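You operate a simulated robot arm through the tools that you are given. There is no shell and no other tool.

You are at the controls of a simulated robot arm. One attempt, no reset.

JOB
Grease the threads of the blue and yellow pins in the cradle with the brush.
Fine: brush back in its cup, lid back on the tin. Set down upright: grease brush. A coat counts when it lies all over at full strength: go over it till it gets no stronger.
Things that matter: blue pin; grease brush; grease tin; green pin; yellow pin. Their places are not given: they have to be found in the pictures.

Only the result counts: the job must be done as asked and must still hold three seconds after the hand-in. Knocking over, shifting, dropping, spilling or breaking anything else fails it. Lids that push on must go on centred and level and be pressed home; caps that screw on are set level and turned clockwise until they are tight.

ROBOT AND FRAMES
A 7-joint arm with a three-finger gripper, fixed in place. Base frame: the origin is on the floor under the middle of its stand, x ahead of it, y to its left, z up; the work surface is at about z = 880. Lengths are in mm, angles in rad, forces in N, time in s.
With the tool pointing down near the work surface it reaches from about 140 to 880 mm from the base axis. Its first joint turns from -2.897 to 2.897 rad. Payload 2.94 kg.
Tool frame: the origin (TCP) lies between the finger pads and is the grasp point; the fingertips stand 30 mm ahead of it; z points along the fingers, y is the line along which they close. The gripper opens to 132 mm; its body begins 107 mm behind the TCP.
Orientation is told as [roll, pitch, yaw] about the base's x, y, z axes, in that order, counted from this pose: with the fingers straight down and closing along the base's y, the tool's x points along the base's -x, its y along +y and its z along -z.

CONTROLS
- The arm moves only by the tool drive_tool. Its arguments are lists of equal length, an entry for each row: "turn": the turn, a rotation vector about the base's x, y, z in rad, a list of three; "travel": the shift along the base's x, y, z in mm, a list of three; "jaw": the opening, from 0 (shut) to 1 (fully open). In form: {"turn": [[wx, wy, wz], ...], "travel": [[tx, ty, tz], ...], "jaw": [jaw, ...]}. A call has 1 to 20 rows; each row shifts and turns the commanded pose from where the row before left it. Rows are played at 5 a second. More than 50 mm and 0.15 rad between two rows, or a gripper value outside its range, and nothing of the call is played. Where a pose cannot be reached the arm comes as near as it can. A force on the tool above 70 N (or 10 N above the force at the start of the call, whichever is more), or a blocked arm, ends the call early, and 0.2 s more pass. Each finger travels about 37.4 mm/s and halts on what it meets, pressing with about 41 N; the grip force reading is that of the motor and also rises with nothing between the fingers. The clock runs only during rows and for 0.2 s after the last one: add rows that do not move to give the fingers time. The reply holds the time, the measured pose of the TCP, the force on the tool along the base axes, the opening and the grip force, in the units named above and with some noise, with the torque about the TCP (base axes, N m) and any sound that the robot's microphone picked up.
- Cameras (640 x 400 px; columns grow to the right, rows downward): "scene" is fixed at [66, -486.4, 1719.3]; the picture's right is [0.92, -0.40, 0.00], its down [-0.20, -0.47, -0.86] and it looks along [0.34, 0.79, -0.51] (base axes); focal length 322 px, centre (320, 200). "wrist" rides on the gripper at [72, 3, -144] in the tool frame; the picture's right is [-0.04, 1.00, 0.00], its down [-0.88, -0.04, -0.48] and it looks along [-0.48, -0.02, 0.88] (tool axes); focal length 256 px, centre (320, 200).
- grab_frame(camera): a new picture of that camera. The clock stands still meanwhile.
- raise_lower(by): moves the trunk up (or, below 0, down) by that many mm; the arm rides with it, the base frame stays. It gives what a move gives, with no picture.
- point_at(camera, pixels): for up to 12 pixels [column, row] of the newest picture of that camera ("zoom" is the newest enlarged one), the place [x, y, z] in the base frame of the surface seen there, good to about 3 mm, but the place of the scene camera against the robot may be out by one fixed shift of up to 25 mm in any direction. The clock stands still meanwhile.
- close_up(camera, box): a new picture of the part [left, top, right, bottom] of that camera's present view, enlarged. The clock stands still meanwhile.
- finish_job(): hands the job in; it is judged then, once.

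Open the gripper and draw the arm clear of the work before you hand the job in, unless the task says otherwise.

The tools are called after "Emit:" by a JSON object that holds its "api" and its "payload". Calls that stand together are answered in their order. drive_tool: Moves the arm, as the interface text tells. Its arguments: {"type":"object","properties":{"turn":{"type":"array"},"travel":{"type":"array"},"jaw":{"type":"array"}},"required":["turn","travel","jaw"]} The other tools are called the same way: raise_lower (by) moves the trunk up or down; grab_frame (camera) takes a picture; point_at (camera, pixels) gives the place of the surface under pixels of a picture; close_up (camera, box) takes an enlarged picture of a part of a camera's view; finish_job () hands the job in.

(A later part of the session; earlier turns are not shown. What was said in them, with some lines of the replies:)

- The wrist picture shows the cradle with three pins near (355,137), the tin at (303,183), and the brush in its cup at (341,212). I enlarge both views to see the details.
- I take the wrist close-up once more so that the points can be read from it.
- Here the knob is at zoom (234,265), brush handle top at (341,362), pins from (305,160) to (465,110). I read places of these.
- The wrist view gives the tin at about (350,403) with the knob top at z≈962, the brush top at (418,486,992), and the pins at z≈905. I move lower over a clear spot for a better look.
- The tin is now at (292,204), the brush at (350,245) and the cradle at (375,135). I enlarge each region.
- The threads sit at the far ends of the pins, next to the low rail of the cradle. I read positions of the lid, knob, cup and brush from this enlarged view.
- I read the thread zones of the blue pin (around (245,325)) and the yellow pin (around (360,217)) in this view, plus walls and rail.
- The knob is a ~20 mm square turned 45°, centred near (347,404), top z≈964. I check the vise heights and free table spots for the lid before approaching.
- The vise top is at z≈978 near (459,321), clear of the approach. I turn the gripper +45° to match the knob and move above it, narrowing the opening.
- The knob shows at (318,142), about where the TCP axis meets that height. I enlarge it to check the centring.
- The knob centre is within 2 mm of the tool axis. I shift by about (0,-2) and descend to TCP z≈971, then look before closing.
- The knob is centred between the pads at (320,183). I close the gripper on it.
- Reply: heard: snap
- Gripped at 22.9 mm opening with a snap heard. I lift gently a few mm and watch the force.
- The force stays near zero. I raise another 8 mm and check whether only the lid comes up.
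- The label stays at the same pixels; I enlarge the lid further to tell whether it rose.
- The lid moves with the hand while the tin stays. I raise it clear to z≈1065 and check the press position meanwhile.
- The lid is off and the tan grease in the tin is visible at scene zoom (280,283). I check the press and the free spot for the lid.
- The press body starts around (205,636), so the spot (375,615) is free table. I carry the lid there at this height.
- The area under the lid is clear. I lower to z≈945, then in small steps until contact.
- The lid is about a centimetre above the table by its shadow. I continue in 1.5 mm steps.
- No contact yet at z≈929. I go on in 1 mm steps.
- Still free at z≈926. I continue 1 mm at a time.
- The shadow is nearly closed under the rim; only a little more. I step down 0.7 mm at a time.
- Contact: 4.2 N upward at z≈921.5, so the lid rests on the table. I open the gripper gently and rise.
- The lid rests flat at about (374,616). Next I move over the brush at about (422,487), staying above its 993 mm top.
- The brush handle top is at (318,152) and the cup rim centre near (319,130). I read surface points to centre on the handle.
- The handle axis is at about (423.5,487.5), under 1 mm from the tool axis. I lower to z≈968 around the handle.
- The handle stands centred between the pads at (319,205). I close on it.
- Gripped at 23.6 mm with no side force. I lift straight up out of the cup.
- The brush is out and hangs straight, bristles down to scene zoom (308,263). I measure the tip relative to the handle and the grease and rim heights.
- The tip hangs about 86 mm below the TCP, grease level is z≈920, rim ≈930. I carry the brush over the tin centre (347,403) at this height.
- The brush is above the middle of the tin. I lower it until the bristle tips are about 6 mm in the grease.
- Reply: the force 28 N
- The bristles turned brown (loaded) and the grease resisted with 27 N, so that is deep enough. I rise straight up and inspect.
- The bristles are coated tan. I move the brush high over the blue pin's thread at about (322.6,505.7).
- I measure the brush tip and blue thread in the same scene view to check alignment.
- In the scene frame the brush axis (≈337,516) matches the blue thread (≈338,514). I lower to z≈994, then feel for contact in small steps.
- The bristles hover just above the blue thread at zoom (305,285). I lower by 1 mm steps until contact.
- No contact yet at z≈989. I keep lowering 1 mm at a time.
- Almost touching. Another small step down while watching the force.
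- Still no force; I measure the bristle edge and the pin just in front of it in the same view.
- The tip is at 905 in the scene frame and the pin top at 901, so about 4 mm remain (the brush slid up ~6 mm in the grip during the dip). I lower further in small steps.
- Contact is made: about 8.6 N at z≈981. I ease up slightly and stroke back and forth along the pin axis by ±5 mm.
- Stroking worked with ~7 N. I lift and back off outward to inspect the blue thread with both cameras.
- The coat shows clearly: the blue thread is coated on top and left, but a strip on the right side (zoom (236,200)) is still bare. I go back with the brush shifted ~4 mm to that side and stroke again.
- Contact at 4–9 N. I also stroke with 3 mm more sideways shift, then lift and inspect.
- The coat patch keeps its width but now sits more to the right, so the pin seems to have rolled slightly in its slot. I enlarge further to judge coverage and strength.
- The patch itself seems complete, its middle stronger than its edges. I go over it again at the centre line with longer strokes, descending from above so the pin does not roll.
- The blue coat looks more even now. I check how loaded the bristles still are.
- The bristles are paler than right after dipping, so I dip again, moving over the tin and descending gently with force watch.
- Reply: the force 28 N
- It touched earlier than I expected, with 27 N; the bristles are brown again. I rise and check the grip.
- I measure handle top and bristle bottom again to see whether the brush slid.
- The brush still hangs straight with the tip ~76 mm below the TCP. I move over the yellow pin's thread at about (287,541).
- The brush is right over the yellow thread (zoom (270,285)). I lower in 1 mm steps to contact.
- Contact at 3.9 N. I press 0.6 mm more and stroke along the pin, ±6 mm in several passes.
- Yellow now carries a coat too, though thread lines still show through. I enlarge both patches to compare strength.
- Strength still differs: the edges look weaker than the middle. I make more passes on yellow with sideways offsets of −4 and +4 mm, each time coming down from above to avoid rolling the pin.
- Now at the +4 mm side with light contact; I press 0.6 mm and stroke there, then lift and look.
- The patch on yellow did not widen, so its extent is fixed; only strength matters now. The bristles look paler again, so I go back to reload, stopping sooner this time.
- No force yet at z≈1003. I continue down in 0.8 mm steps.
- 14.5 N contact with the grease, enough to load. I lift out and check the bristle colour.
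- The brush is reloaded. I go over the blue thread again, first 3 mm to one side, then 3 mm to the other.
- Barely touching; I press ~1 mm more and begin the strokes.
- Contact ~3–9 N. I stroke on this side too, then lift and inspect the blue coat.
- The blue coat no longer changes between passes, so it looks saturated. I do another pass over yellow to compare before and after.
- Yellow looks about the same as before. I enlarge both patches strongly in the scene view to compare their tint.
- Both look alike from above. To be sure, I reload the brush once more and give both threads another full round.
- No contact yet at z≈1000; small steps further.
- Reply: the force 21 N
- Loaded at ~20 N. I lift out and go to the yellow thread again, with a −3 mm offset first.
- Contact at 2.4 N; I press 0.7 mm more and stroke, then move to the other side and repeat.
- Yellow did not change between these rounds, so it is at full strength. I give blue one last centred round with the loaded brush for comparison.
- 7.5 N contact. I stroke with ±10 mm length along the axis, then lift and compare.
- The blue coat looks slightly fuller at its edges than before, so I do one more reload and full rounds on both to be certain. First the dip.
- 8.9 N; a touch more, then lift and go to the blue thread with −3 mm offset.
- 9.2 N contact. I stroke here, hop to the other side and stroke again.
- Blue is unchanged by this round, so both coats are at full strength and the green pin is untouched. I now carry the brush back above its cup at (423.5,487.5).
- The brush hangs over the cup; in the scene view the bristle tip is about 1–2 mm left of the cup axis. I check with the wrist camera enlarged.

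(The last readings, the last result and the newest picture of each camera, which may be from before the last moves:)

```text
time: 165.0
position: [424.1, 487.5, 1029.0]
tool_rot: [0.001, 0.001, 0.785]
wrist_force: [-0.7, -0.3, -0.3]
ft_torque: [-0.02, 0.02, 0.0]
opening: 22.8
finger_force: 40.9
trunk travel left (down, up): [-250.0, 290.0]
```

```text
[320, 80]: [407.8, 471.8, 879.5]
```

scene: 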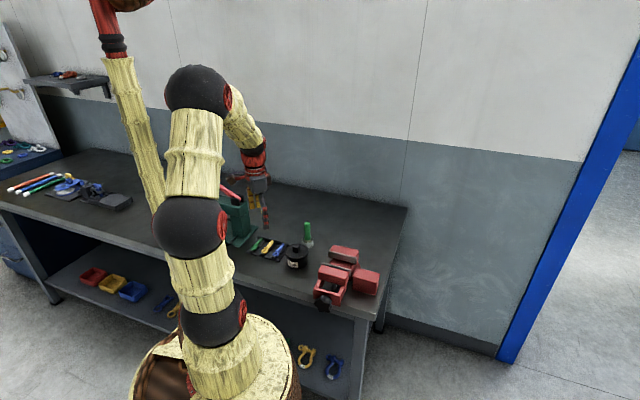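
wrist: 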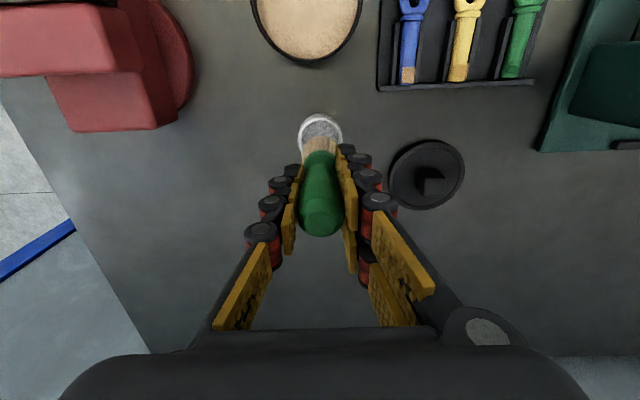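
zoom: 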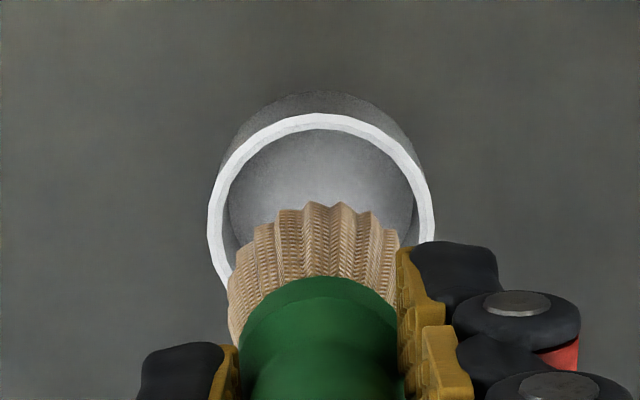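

The offsets are within ~1 mm, against a 4 mm clearance. I correct slightly and lower until the bristles are just above the rim, then look.

Emit:
{"api": "drive_tool", "payload": {"turn": [[0, 0, 0], [0, 0, 0], [0, 0, 0], [0, 0, 0], [0, 0, 0]], "travel": [[0.8, 0.4, -12], [0, 0, -14], [0, 0, -12], [0, 0, -6], [0, 0, 0]], "jaw": [0, 0, 0, 0, 0]}}

Emit:
{"api": "close_up", "payload": {"camera": "scene", "box": [290, 210, 330, 255]}}

Emit:
{"api": "close_up", "payload": {"camera": "wrist", "box": [280, 95, 360, 175]}}

```text
time: 166.2
position: [424.7, 486.5, 984.3]
tool_rot: [0.0, 0.0, 0.784]
wrist_force: [-0.6, -0.1, 0.1]
ft_torque: [-0.02, -0.03, -0.01]
opening: 22.6
finger_force: 41.1
trunk travel left (down, up): [-250.0, 290.0]
```

```text
8.89 times, centred on (310, 232) of scene
```

zoom: 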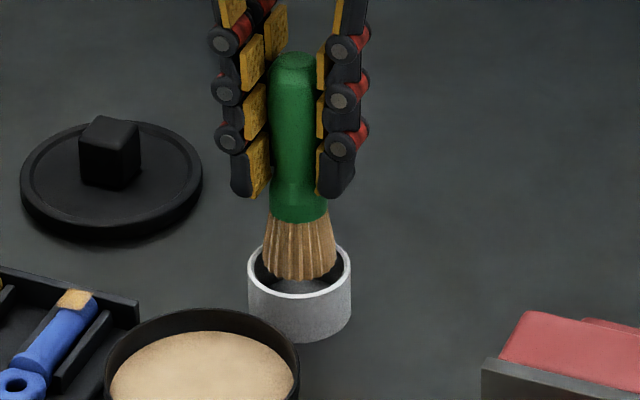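

```text
5.00 times, centred on (320, 135) of wrist
```

zoom: 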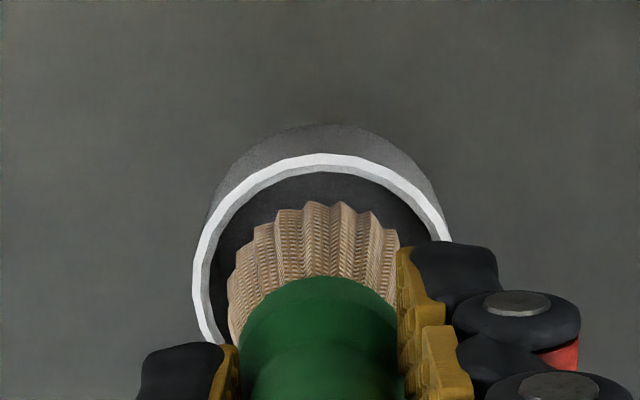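

The bristles are inside the rim outline with clearance all round. I nudge 0.6 mm and lower into the cup, ending in small steps.

Emit:
{"api": "drive_tool", "payload": {"turn": [[0, 0, 0], [0, 0, 0], [0, 0, 0], [0, 0, 0], [0, 0, 0], [0, 0, 0]], "travel": [[-0.4, 0.4, -4], [0, 0, -5], [0, 0, -5], [0, 0, -5], [0, 0, -4], [0, 0, 0]], "jaw": [0, 0, 0, 0, 0, 0]}}

Emit:
{"api": "close_up", "payload": {"camera": "scene", "box": [290, 210, 330, 255]}}

Emit:
{"api": "close_up", "payload": {"camera": "wrist", "box": [280, 95, 360, 175]}}

```text
time: 167.6
position: [425.2, 487.6, 962.3]
tool_rot: [-0.002, -0.001, 0.785]
wrist_force: [0.3, 0.4, -0.5]
ft_torque: [0.01, -0.01, 0.0]
opening: 22.3
finger_force: 40.8
trunk travel left (down, up): [-250.0, 290.0]
```

```text
8.89 times, centred on (310, 232) of scene
```

zoom: 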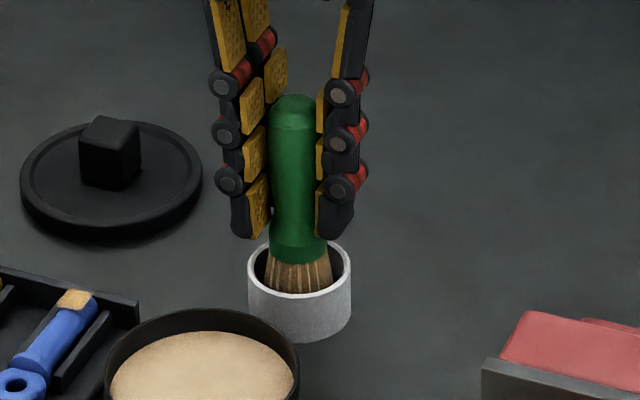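

```text
5.00 times, centred on (320, 135) of wrist
```

zoom: 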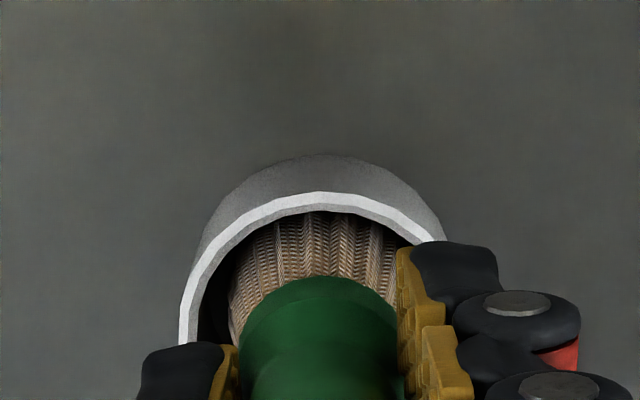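

The bristles are in the cup, no contact. I go down in 1 mm steps toward the floor.

Emit:
{"api": "drive_tool", "payload": {"turn": [[0, 0, 0], [0, 0, 0], [0, 0, 0], [0, 0, 0], [0, 0, 0]], "travel": [[0, 0, -1.5], [0, 0, -1.5], [0, 0, -1], [0, 0, -1], [0, 0, 0]], "jaw": [0, 0, 0, 0, 0]}}

Emit:
{"api": "drive_tool", "payload": {"turn": [[0, 0, 0], [0, 0, 0], [0, 0, 0]], "travel": [[0, 0, -0.7], [0, 0, -0.7], [0, 0, 0]], "jaw": [0, 0, 0]}}

```text
time: 168.8
position: [423.4, 487.8, 958.0]
tool_rot: [-0.001, -0.001, 0.785]
wrist_force: [-2.7, -0.4, 9.2]
ft_torque: [-0.05, 0.06, -0.02]
opening: 22.4
finger_force: 40.6
trunk travel left (down, up): [-250.0, 290.0]
```

```text
time: 169.6
position: [423.7, 487.9, 957.3]
tool_rot: [0.0, -0.003, 0.785]
wrist_force: [-3.1, -3.5, 24.4]
ft_torque: [-0.25, 0.2, 0.0]
opening: 22.4
finger_force: 41.2
trunk travel left (down, up): [-250.0, 290.0]
```

24 N: the brush stands on the cup floor. I ease up ~1.7 mm and then open the fingers slowly.

Emit:
{"api": "drive_tool", "payload": {"turn": [[0, 0, 0], [0, 0, 0], [0, 0, 0]], "travel": [[0, 0, 1], [0, 0, 0.7], [0, 0, 0]], "jaw": [0, 0, 0]}}

Emit:
{"api": "close_up", "payload": {"camera": "scene", "box": [290, 205, 330, 255]}}

```text
time: 170.4
position: [423.8, 487.8, 958.4]
tool_rot: [0.001, -0.002, 0.783]
wrist_force: [0.8, 1.6, 20.3]
ft_torque: [0.15, -0.13, 0.01]
opening: 22.4
finger_force: 41.0
trunk travel left (down, up): [-250.0, 290.0]
```

```text
8.00 times, centred on (310, 230) of scene
```

zoom: 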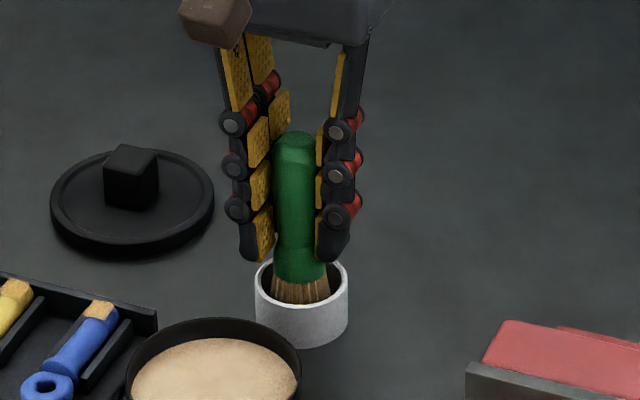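

Still 20 N; I ease up another 1.5 mm.

Emit:
{"api": "drive_tool", "payload": {"turn": [[0, 0, 0], [0, 0, 0], [0, 0, 0]], "travel": [[0, 0, 0.8], [0, 0, 0.7], [0, 0, 0]], "jaw": [0, 0, 0]}}

```text
time: 171.2
position: [422.8, 485.5, 957.5]
tool_rot: [-0.001, 0.003, 0.786]
wrist_force: [1.2, 2.3, 7.7]
ft_torque: [0.21, -0.24, 0.02]
opening: 22.9
finger_force: 41.1
trunk travel left (down, up): [-250.0, 290.0]
```

Emit:
{"api": "drive_tool", "payload": {"turn": [[0, 0, 0], [0, 0, 0], [0, 0, 0]], "travel": [[0, 0, 0.5], [0, 0, 0.2], [0, 0, 0]], "jaw": [0, 0, 0]}}

```text
time: 172.0
position: [423.2, 488.2, 958.1]
tool_rot: [0.001, 0.001, 0.785]
wrist_force: [-0.2, 0.0, -0.9]
ft_torque: [0.02, 0.01, 0.02]
opening: 22.5
finger_force: 41.1
trunk travel left (down, up): [-250.0, 290.0]
```

Now unloaded. I set down 0.5 mm and open gradually to release the brush.

Emit:
{"api": "drive_tool", "payload": {"turn": [[0, 0, 0], [0, 0, 0], [0, 0, 0], [0, 0, 0], [0, 0, 0], [0, 0, 0], [0, 0, 0], [0, 0, 0]], "travel": [[0, 0, -0.5], [0, 0, 0], [0, 0, 0], [0, 0, 0], [0, 0, 0], [0, 0, 0], [0, 0, 0], [0, 0, 0]], "jaw": [0, 0, 0.15, 0.2, 0.25, 0.3, 0.4, 0.45]}}

Emit:
{"api": "close_up", "payload": {"camera": "scene", "box": [290, 205, 330, 255]}}

Emit:
{"api": "grab_frame", "payload": {"camera": "wrist"}}

```text
time: 173.8
position: [424.5, 488.2, 958.3]
tool_rot: [0.0, 0.0, 0.786]
wrist_force: [-0.3, 0.2, 0.0]
ft_torque: [0.03, 0.0, 0.02]
opening: 59.4
finger_force: 0.2
trunk travel left (down, up): [-250.0, 290.0]
```

```text
8.00 times, centred on (310, 230) of scene
```

zoom: 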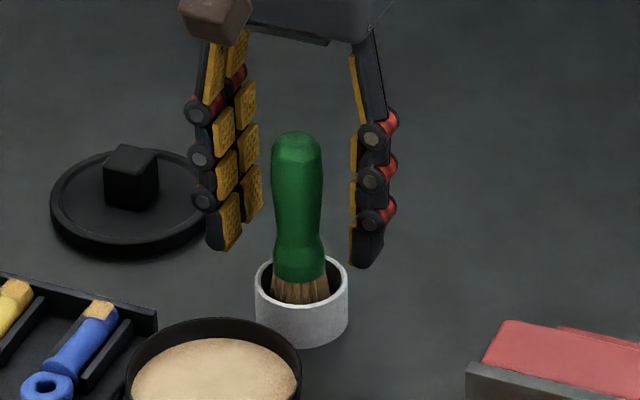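

```text
taken
```

wrist: 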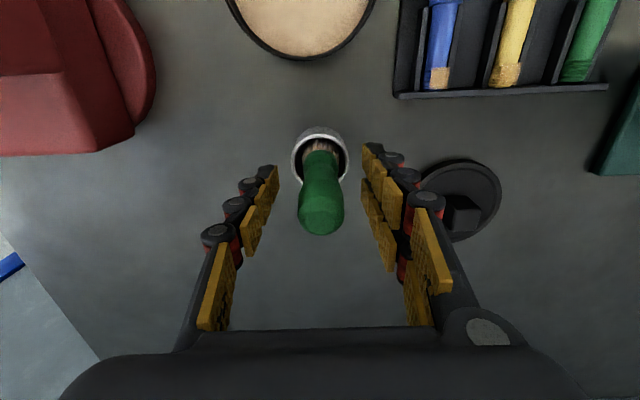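

The brush stands upright in the cup, free of the fingers. I rise straight up to z≈1070.

Emit:
{"api": "drive_tool", "payload": {"turn": [[0, 0, 0], [0, 0, 0], [0, 0, 0], [0, 0, 0], [0, 0, 0], [0, 0, 0], [0, 0, 0]], "travel": [[0, 0, 8], [0, 0, 20], [0, 0, 25], [0, 0, 25], [0, 0, 22], [0, 0, 11.6], [0, 0, 0]], "jaw": [0.45, 0.45, 0.45, 0.45, 0.45, 0.45, 0.45]}}

Emit:
{"api": "grab_frame", "payload": {"camera": "wrist"}}

Emit:
{"api": "close_up", "payload": {"camera": "scene", "box": [230, 190, 358, 280]}}

```text
time: 175.4
position: [423.5, 487.8, 1070.0]
tool_rot: [-0.002, 0.001, 0.785]
wrist_force: [0.7, 0.3, -0.2]
ft_torque: [0.05, -0.03, 0.01]
opening: 59.2
finger_force: 0.0
trunk travel left (down, up): [-250.0, 290.0]
```

```text
taken
```

wrist: 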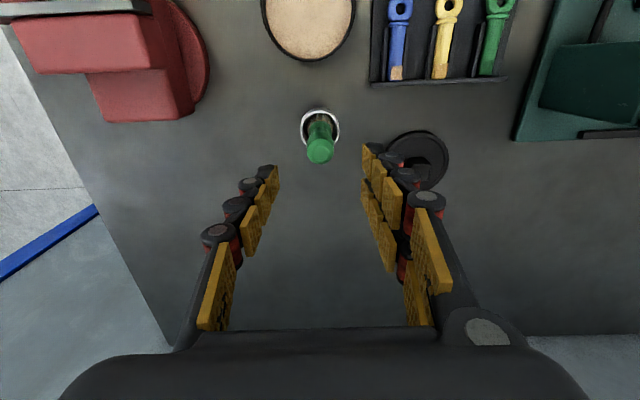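

```text
4.44 times, centred on (294, 235) of scene
```

zoom: 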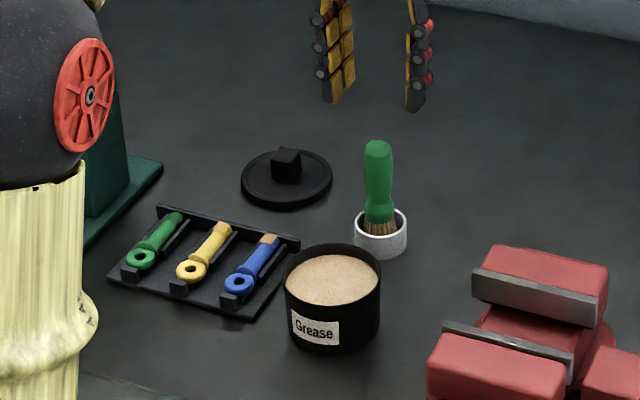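

The brush stands upright in its cup. Next I return above the lid where I left it, at about (374.4,617.4).

Emit:
{"api": "drive_tool", "payload": {"turn": [[0, 0, 0], [0, 0, 0], [0, 0, 0], [0, 0, 0], [0, 0, 0], [0, 0, 0]], "travel": [[-9.2, 24, 0], [-10, 27, 0], [-10, 27, 0], [-10, 27, 0], [-10, 23.8, 0], [0, 0, 0]], "jaw": [0.45, 0.45, 0.45, 0.45, 0.45, 0.45]}}

Emit:
{"api": "grab_frame", "payload": {"camera": "wrist"}}

Emit:
{"api": "close_up", "payload": {"camera": "wrist", "box": [280, 75, 360, 175]}}

```text
time: 176.8
position: [374.1, 618.3, 1068.3]
tool_rot: [-0.001, -0.001, 0.785]
wrist_force: [-0.1, 0.7, -0.6]
ft_torque: [0.0, -0.01, 0.03]
opening: 59.5
finger_force: 0.2
trunk travel left (down, up): [-250.0, 290.0]
```

```text
taken
```

wrist: 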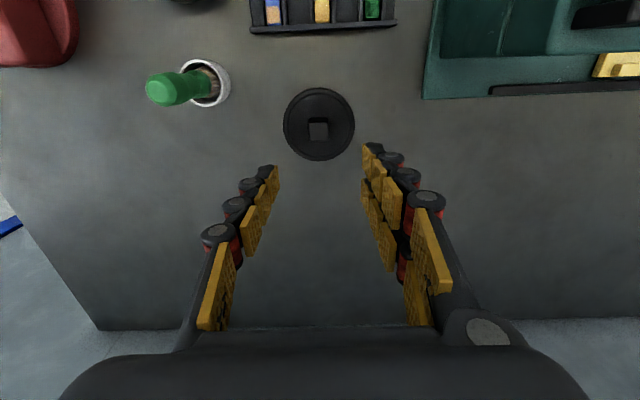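

```text
4.00 times, centred on (320, 125) of wrist
```

zoom: 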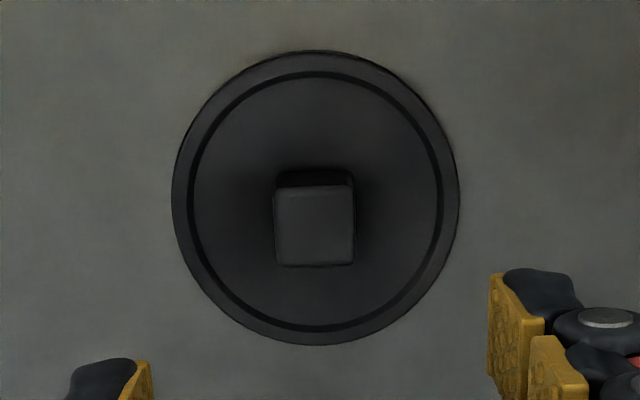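

The lid is where I left it, centred under the tool. I descend to z≈921 around the knob.

Emit:
{"api": "drive_tool", "payload": {"turn": [[0, 0, 0], [0, 0, 0], [0, 0, 0], [0, 0, 0], [0, 0, 0], [0, 0, 0], [0, 0, 0], [0, 0, 0]], "travel": [[0, 0, -20], [0, 0, -28], [0, 0, -28], [0, 0, -28], [0, 0, -25], [0, 0, -14], [0, 0, -6.7], [0, 0, 0]], "jaw": [0.45, 0.45, 0.45, 0.45, 0.45, 0.45, 0.45, 0.45]}}

Emit:
{"api": "grab_frame", "payload": {"camera": "wrist"}}

```text
time: 178.6
position: [373.9, 616.8, 920.6]
tool_rot: [-0.001, 0.001, 0.786]
wrist_force: [0.4, 0.8, 0.1]
ft_torque: [0.03, -0.02, -0.03]
opening: 59.4
finger_force: 0.1
trunk travel left (down, up): [-250.0, 290.0]
```

```text
taken
```

wrist: 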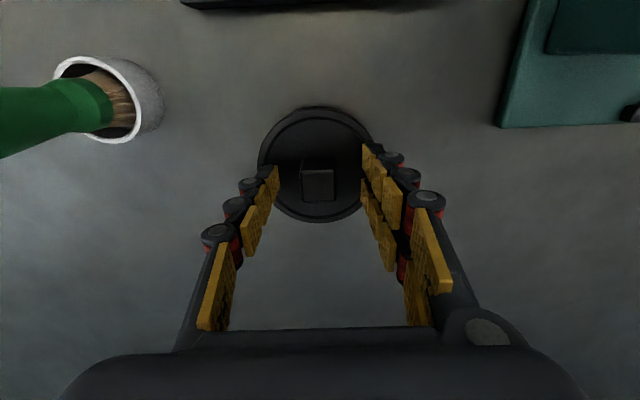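

The knob at (317,183) is centred between the pads. I close on it.

Emit:
{"api": "drive_tool", "payload": {"turn": [[0, 0, 0], [0, 0, 0], [0, 0, 0], [0, 0, 0], [0, 0, 0], [0, 0, 0]], "travel": [[0, 0, 0], [0, 0, 0], [0, 0, 0], [0, 0, 0], [0, 0, 0], [0, 0, 0]], "jaw": [0.3, 0.2, 0.1, 0.05, 0, 0]}}

Emit:
{"api": "drive_tool", "payload": {"turn": [[0, 0, 0], [0, 0, 0], [0, 0, 0], [0, 0, 0], [0, 0, 0], [0, 0, 0], [0, 0, 0], [0, 0, 0], [0, 0, 0]], "travel": [[0, 0, 3], [0, 0, 10], [0, 0, 20], [0, 0, 25], [0, 0, 25], [0, 0, 25], [0, 0, 25], [0, 0, 16.1], [0, 0, 0]], "jaw": [0, 0, 0, 0, 0, 0, 0, 0, 0]}}

Emit:
{"api": "grab_frame", "payload": {"camera": "wrist"}}

Emit:
{"api": "close_up", "payload": {"camera": "scene", "box": [260, 170, 340, 240]}}

```text
time: 180.0
position: [374.6, 617.6, 920.4]
tool_rot: [0.001, -0.001, 0.787]
wrist_force: [-0.2, 0.6, 0.3]
ft_torque: [0.01, -0.01, -0.03]
opening: 22.5
finger_force: 41.3
trunk travel left (down, up): [-250.0, 290.0]
```

```text
time: 182.0
position: [375.4, 618.5, 1069.8]
tool_rot: [0.001, -0.001, 0.786]
wrist_force: [-0.5, -2.0, -0.6]
ft_torque: [0.02, 0.03, -0.01]
opening: 22.8
finger_force: 41.5
trunk travel left (down, up): [-250.0, 290.0]
```

```text
taken
```

wrist: 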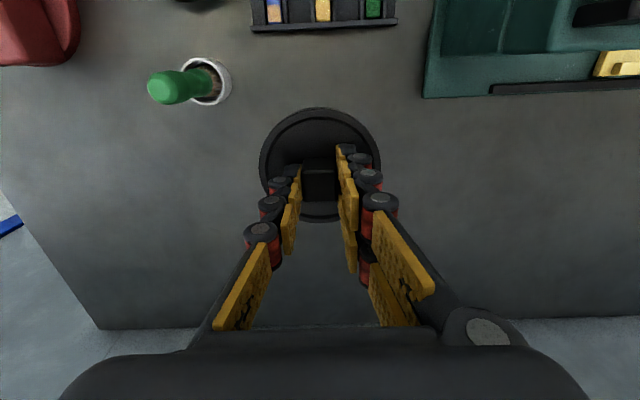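

```text
5.71 times, centred on (300, 205) of scene
```

zoom: 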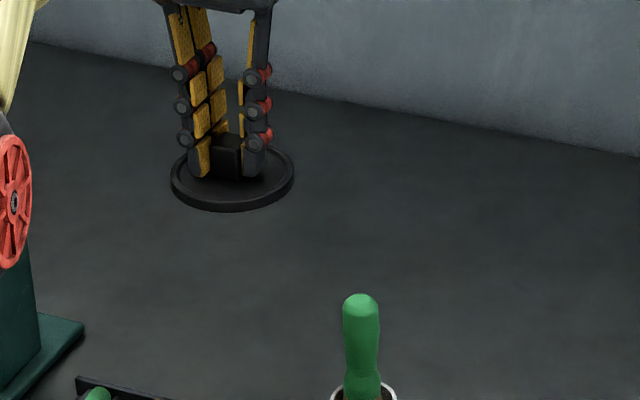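

The lid is held level. I carry it back along the same route to the tin position (346.4,403.4).

Emit:
{"api": "drive_tool", "payload": {"turn": [[0, 0, 0], [0, 0, 0], [0, 0, 0], [0, 0, 0], [0, 0, 0], [0, 0, 0], [0, 0, 0], [0, 0, 0]], "travel": [[0, -22, 0], [-4, -30, 0], [-5, -35, 0], [-5, -35, 0], [-5, -35, 0], [-5, -32, 0], [-4, -25, 0], [0, 0, 0]], "jaw": [0, 0, 0, 0, 0, 0, 0, 0]}}

Emit:
{"api": "grab_frame", "payload": {"camera": "wrist"}}

Emit:
{"api": "close_up", "payload": {"camera": "scene", "box": [265, 195, 345, 275]}}

```text
time: 183.8
position: [347.7, 403.2, 1070.7]
tool_rot: [0.0, -0.001, 0.784]
wrist_force: [0.2, 0.6, 0.3]
ft_torque: [0.02, 0.02, 0.0]
opening: 22.8
finger_force: 40.4
trunk travel left (down, up): [-250.0, 290.0]
```

```text
taken
```

wrist: 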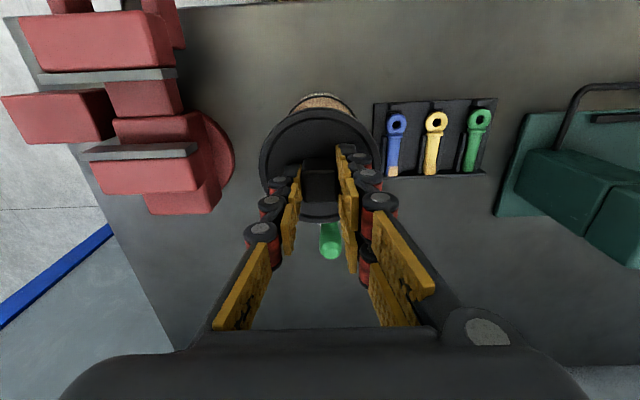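

```text
5.00 times, centred on (305, 235) of scene
```

zoom: 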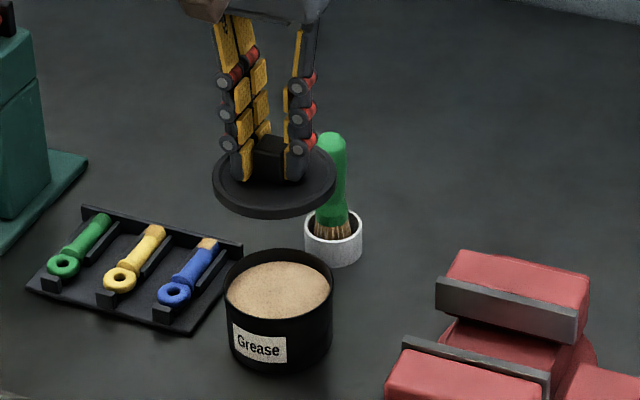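

The lid is over the tin and the tin has not moved in the picture. I lower to z≈985 and check the alignment closely.

Emit:
{"api": "drive_tool", "payload": {"turn": [[0, 0, 0], [0, 0, 0], [0, 0, 0], [0, 0, 0], [0, 0, 0], [0, 0, 0]], "travel": [[0, 0, -20], [0, 0, -25], [0, 0, -22], [0, 0, -12], [0, 0, -5.3], [0, 0, 0]], "jaw": [0, 0, 0, 0, 0, 0]}}

Emit:
{"api": "close_up", "payload": {"camera": "scene", "box": [280, 220, 325, 270]}}

Emit:
{"api": "grab_frame", "payload": {"camera": "wrist"}}

```text
time: 185.2
position: [346.6, 402.9, 985.2]
tool_rot: [0.0, 0.0, 0.786]
wrist_force: [0.3, 0.5, -1.0]
ft_torque: [-0.01, -0.02, 0.01]
opening: 22.8
finger_force: 41.3
trunk travel left (down, up): [-250.0, 290.0]
```

```text
8.00 times, centred on (302, 245) of scene
```

zoom: 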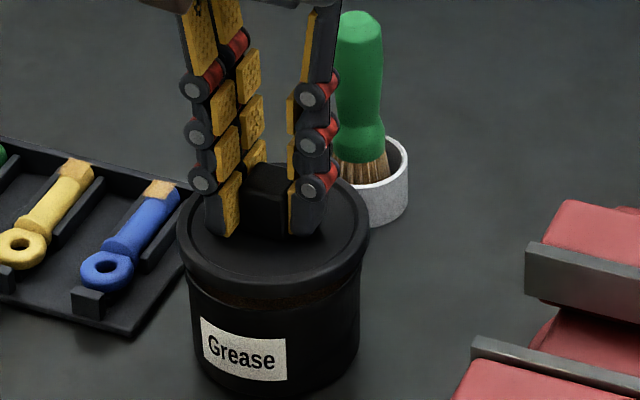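

```text
taken
```

wrist: 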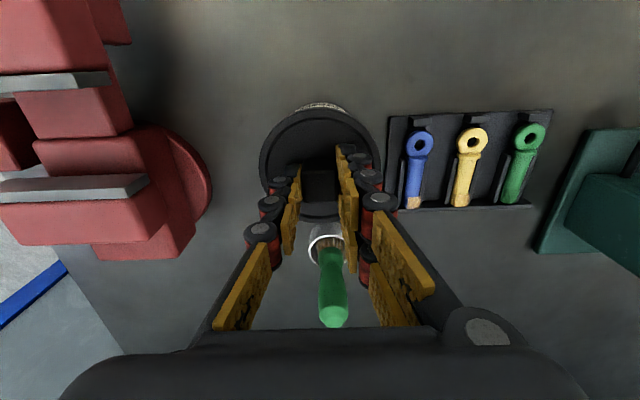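

The lid (178–370) sits centred over the tin body (188–360) and level. I lower in small steps onto the tin.

Emit:
{"api": "drive_tool", "payload": {"turn": [[0, 0, 0], [0, 0, 0], [0, 0, 0], [0, 0, 0], [0, 0, 0], [0, 0, 0]], "travel": [[0, 0, -3], [0, 0, -3], [0, 0, -2], [0, 0, -2], [0, 0, -1], [0, 0, 0]], "jaw": [0, 0, 0, 0, 0, 0]}}

Emit:
{"api": "drive_tool", "payload": {"turn": [[0, 0, 0], [0, 0, 0], [0, 0, 0], [0, 0, 0]], "travel": [[0, 0, -1], [0, 0, -1], [0, 0, -0.7], [0, 0, 0]], "jaw": [0, 0, 0, 0]}}

Emit:
{"api": "close_up", "payload": {"camera": "scene", "box": [280, 220, 325, 270]}}

```text
time: 186.6
position: [347.4, 402.7, 974.1]
tool_rot: [0.0, -0.002, 0.785]
wrist_force: [-0.5, 0.3, -0.6]
ft_torque: [0.01, 0.04, -0.01]
opening: 22.6
finger_force: 41.1
trunk travel left (down, up): [-250.0, 290.0]
```

```text
time: 187.6
position: [345.7, 402.0, 971.6]
tool_rot: [0.0, 0.0, 0.786]
wrist_force: [-0.3, 0.6, -0.4]
ft_torque: [0.02, -0.05, 0.01]
opening: 22.9
finger_force: 41.3
trunk travel left (down, up): [-250.0, 290.0]
```

```text
8.00 times, centred on (302, 245) of scene
```

zoom: 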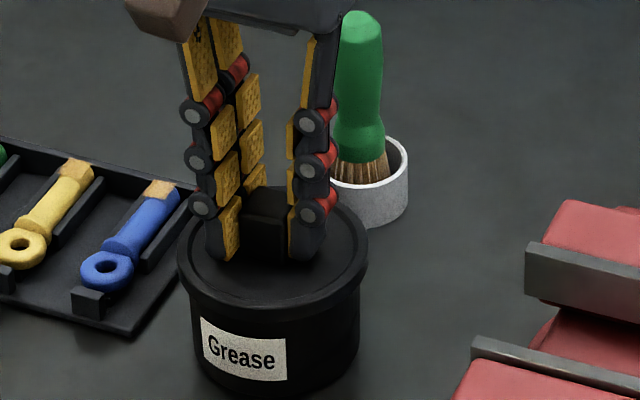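

At z≈972 and nearly seated, no force yet. I continue pressing down in small steps, watching the force and listening.

Emit:
{"api": "drive_tool", "payload": {"turn": [[0, 0, 0], [0, 0, 0], [0, 0, 0]], "travel": [[0, 0, -0.7], [0, 0, -0.7], [0, 0, 0]], "jaw": [0, 0, 0]}}

Emit:
{"api": "drive_tool", "payload": {"turn": [[0, 0, 0], [0, 0, 0], [0, 0, 0]], "travel": [[0, 0, -0.7], [0, 0, -0.7], [0, 0, 0]], "jaw": [0, 0, 0]}}

```text
time: 188.4
position: [346.5, 403.8, 971.0]
tool_rot: [0.001, -0.002, 0.785]
wrist_force: [0.2, -0.1, -0.6]
ft_torque: [-0.04, 0.03, -0.03]
opening: 22.8
finger_force: 41.3
trunk travel left (down, up): [-250.0, 290.0]
```

```text
time: 189.2
position: [345.6, 403.1, 970.5]
tool_rot: [0.001, 0.001, 0.785]
wrist_force: [-1.2, 0.7, 4.2]
ft_torque: [0.02, 0.18, -0.03]
opening: 22.7
finger_force: 40.7
trunk travel left (down, up): [-250.0, 290.0]
```

Contact begins (4.2 N). I press further down in steps to seat the lid.

Emit:
{"api": "drive_tool", "payload": {"turn": [[0, 0, 0], [0, 0, 0], [0, 0, 0]], "travel": [[0, 0, -0.8], [0, 0, -0.8], [0, 0, 0]], "jaw": [0, 0, 0]}}

Emit:
{"api": "drive_tool", "payload": {"turn": [[0, 0, 0], [0, 0, 0], [0, 0, 0]], "travel": [[0, 0, -0.8], [0, 0, -0.8], [0, 0, 0]], "jaw": [0, 0, 0]}}

Emit:
{"api": "close_up", "payload": {"camera": "scene", "box": [280, 220, 325, 270]}}

```text
time: 190.0
position: [346.6, 402.6, 970.0]
tool_rot: [-0.001, -0.003, 0.785]
wrist_force: [-2.4, 0.3, 19.8]
ft_torque: [-0.37, 0.52, -0.01]
opening: 22.8
finger_force: 41.9
trunk travel left (down, up): [-250.0, 290.0]
```

```text
time: 190.8
position: [346.5, 403.5, 970.2]
tool_rot: [0.0, -0.005, 0.786]
wrist_force: [-2.0, 1.3, 43.9]
ft_torque: [-0.11, 0.25, -0.01]
opening: 23.1
finger_force: 40.8
trunk travel left (down, up): [-250.0, 290.0]
```

```text
8.00 times, centred on (302, 245) of scene
```

zoom: 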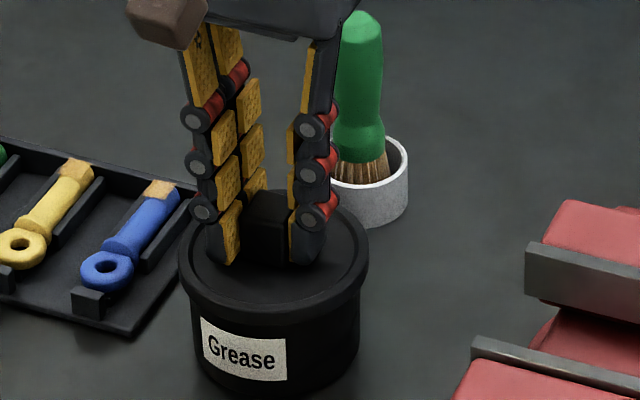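

44 N with the TCP at its original seated height (970.2), but no snap sound. I press a bit harder, up to ~60 N.

Emit:
{"api": "drive_tool", "payload": {"turn": [[0, 0, 0], [0, 0, 0], [0, 0, 0]], "travel": [[0, 0, -0.8], [0, 0, -0.6], [0, 0, 0]], "jaw": [0, 0, 0]}}

Emit:
{"api": "close_up", "payload": {"camera": "scene", "box": [280, 220, 325, 270]}}

```text
time: 191.6
position: [345.3, 402.5, 968.5]
tool_rot: [0.001, -0.007, 0.786]
wrist_force: [0.0, 6.0, 52.0]
ft_torque: [0.18, 0.14, -0.02]
opening: 23.0
finger_force: 41.6
trunk travel left (down, up): [-250.0, 290.0]
```

```text
8.00 times, centred on (302, 245) of scene
```

zoom: 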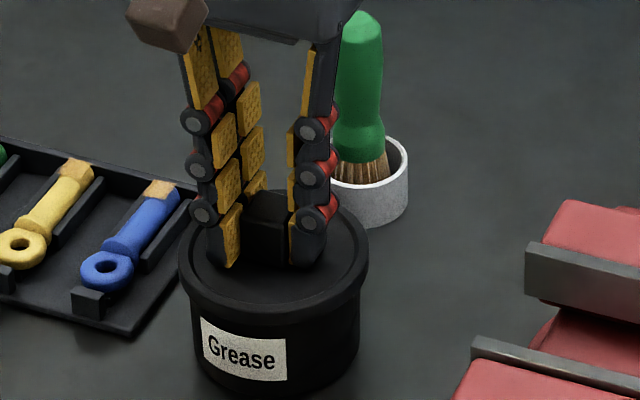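

52 N and the fingers begin to slide on the knob, so the lid is down. I ease the load off, open, and rise to inspect the lid.

Emit:
{"api": "drive_tool", "payload": {"turn": [[0, 0, 0], [0, 0, 0], [0, 0, 0], [0, 0, 0]], "travel": [[0, 0, 1], [0, 0, 1], [0, 0, 0.8], [0, 0, 0]], "jaw": [0, 0, 0, 0]}}

Emit:
{"api": "drive_tool", "payload": {"turn": [[0, 0, 0], [0, 0, 0], [0, 0, 0], [0, 0, 0], [0, 0, 0], [0, 0, 0]], "travel": [[0, 0, 0], [0, 0, 0], [0, 0, 0], [0, 0, 0], [0, 0, 0], [0, 0, 0]], "jaw": [0.15, 0.2, 0.3, 0.4, 0.45, 0.45]}}

Emit:
{"api": "drive_tool", "payload": {"turn": [[0, 0, 0], [0, 0, 0], [0, 0, 0], [0, 0, 0], [0, 0, 0], [0, 0, 0]], "travel": [[0, 0, 8], [0, 0, 20], [0, 0, 25], [0, 0, 25], [0, 0, 13], [0, 0, 0]], "jaw": [0.45, 0.45, 0.45, 0.45, 0.45, 0.45]}}

Emit:
{"api": "grab_frame", "payload": {"camera": "wrist"}}

Emit:
{"api": "close_up", "payload": {"camera": "scene", "box": [230, 210, 390, 310]}}

Emit:
{"api": "close_up", "payload": {"camera": "wrist", "box": [270, 85, 370, 185]}}

```text
time: 192.6
position: [345.8, 401.7, 967.5]
tool_rot: [0.0, -0.002, 0.785]
wrist_force: [7.1, 9.5, 25.0]
ft_torque: [1.03, -0.73, 0.01]
opening: 22.7
finger_force: 41.1
trunk travel left (down, up): [-250.0, 290.0]
```

```text
time: 194.0
position: [345.2, 401.0, 967.2]
tool_rot: [0.0, 0.002, 0.787]
wrist_force: [-0.4, -1.5, 3.1]
ft_torque: [0.0, 0.06, 0.01]
opening: 60.0
finger_force: 0.0
trunk travel left (down, up): [-250.0, 290.0]
```

```text
time: 195.4
position: [344.7, 401.9, 1057.6]
tool_rot: [0.0, 0.0, 0.786]
wrist_force: [-0.3, 0.5, -0.2]
ft_torque: [-0.02, -0.03, -0.01]
opening: 59.6
finger_force: 0.0
trunk travel left (down, up): [-250.0, 290.0]
heard: snap
```

```text
taken
```

wrist: 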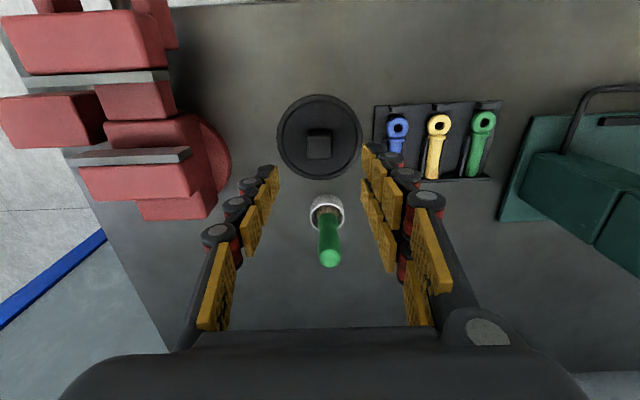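

```text
4.00 times, centred on (310, 260) of scene
```

zoom: 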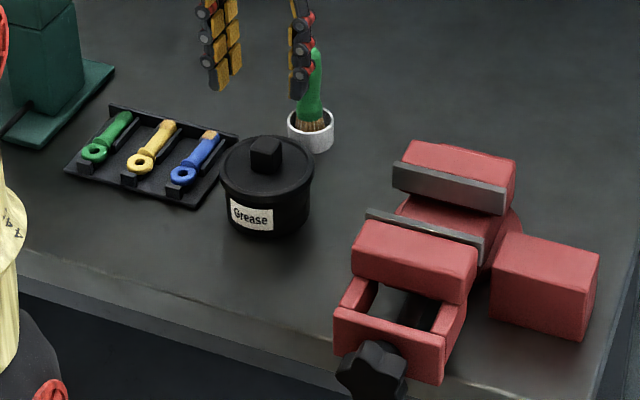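

```text
4.00 times, centred on (320, 135) of wrist
```

zoom: 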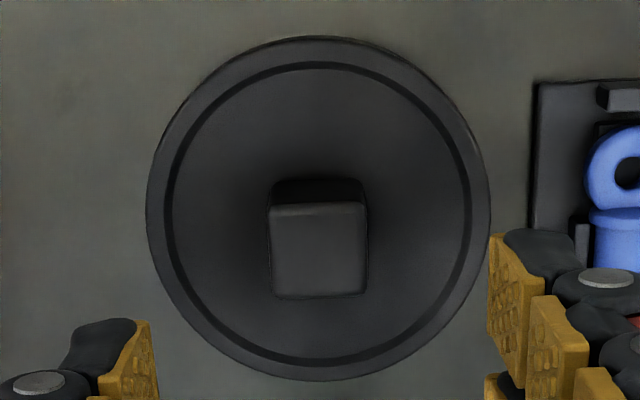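

A snap was heard as the hand let go, and the lid looks as it did at the start. I verify its height and levelness with the wrist camera.

Emit:
{"api": "point_at", "payload": {"camera": "zoom", "pixels": [[318, 250], [180, 210], [460, 210], [318, 60], [318, 360], [220, 130], [420, 130], [220, 300], [420, 300]]}}

Emit:
{"api": "close_up", "payload": {"camera": "scene", "box": [280, 235, 320, 275]}}

```text
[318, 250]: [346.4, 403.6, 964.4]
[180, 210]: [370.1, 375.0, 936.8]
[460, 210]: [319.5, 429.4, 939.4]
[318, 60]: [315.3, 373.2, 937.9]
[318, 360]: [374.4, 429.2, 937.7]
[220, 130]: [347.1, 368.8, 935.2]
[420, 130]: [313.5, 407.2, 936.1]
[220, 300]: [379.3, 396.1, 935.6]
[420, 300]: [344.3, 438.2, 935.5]
```

```text
10.00 times, centred on (300, 255) of scene
```

zoom: 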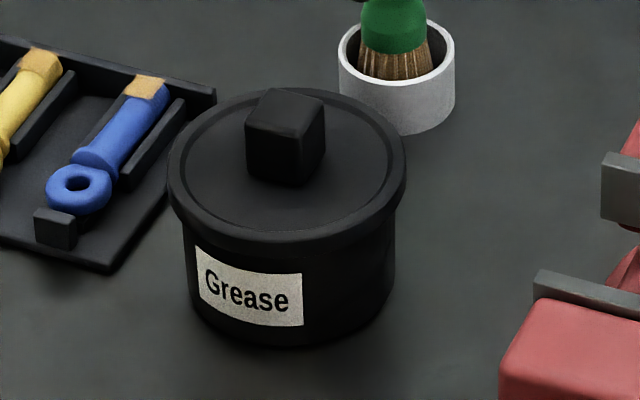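

Knob top at 964.4 and lid surface 935–939 all round match the start values: centred, level and home. I raise the arm clear, opening the gripper, and take a final look from above.

Emit:
{"api": "drive_tool", "payload": {"turn": [[0, 0, 0], [0, 0, 0], [0, 0, 0], [0, 0, 0], [0, 0, 0], [0, 0, 0], [0, 0, 0]], "travel": [[0, 0, 25], [-5, 5, 30], [-15, 8, 30], [-20, 10, 25], [-20, 10, 20], [-20, 10, 10], [0, 0, 0]], "jaw": [0.5, 0.6, 0.7, 0.8, 0.9, 1, 1]}}

Emit:
{"api": "grab_frame", "payload": {"camera": "wrist"}}

Emit:
{"api": "close_up", "payload": {"camera": "scene", "box": [240, 205, 340, 280]}}

```text
time: 197.0
position: [267.2, 445.5, 1199.0]
tool_rot: [0.001, 0.0, 0.786]
wrist_force: [0.5, 0.2, -0.3]
ft_torque: [0.0, -0.04, -0.01]
opening: 131.9
finger_force: 0.1
trunk travel left (down, up): [-250.0, 290.0]
```

```text
taken
```

wrist: 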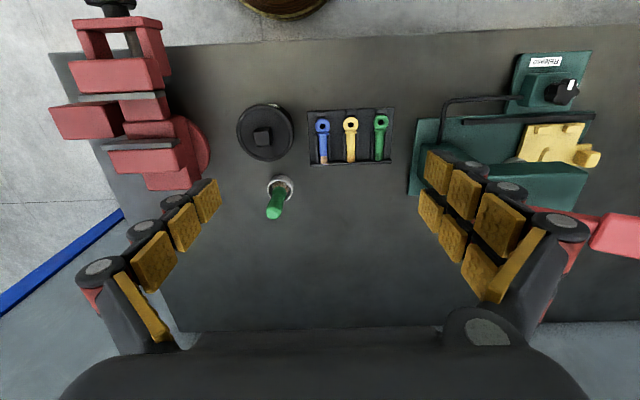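

```text
5.33 times, centred on (290, 242) of scene
```

zoom: 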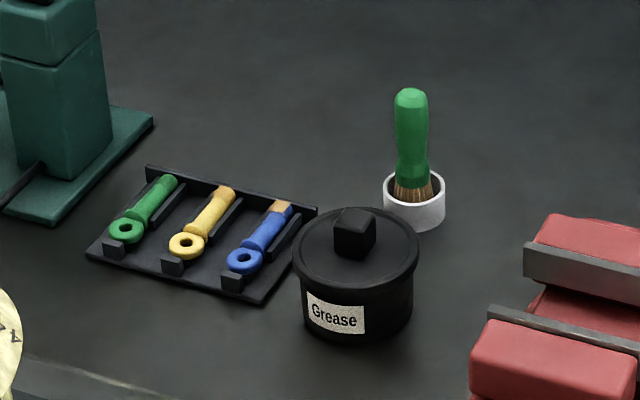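

Everything stands as asked. I take one last enlarged look at the pins and brush from the wrist camera.

Emit:
{"api": "close_up", "payload": {"camera": "wrist", "box": [300, 100, 400, 170]}}

Emit:
{"api": "close_up", "payload": {"camera": "wrist", "box": [230, 95, 310, 225]}}

```text
5.71 times, centred on (350, 135) of wrist
```

zoom: 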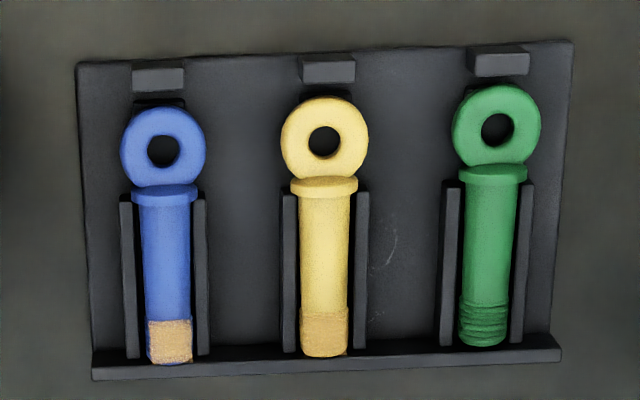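

```text
3.08 times, centred on (270, 160) of wrist
```

zoom: 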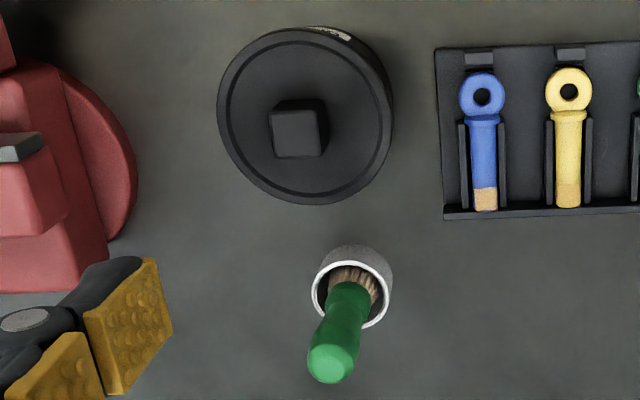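

Both threads carry a full coat and the green pin is bare. The brush stands upright in its cup, the lid is home on the tin, and the arm is clear with the gripper open, so I hand the job in.

Emit:
{"api": "finish_job", "payload": {}}

```text
The job is handed in.
```

I greased the threads of the blue and yellow pins and handed the job in; I haven't seen the verdict.

- **Pins:** I went over both threads in several rounds, reloading the brush in between. The last rounds no longer changed how the coats looked, so I took them as full strength. That was judged by eye, and it was harder to see on the yellow pin. The green pin was not touched.
- **Blue pin:** it rolled slightly in its slot during one sideways pass, by roughly 9°. It still sits in the cradle.
- **Brush:** it stands upright in its cup.
- **Lid:** I pressed it on with about 50 N. A snap was heard only after I let go, as the hand rose. Its measured height and level match what they were before I opened the tin.
- **Arm:** the gripper is open and the arm is raised clear of the work.
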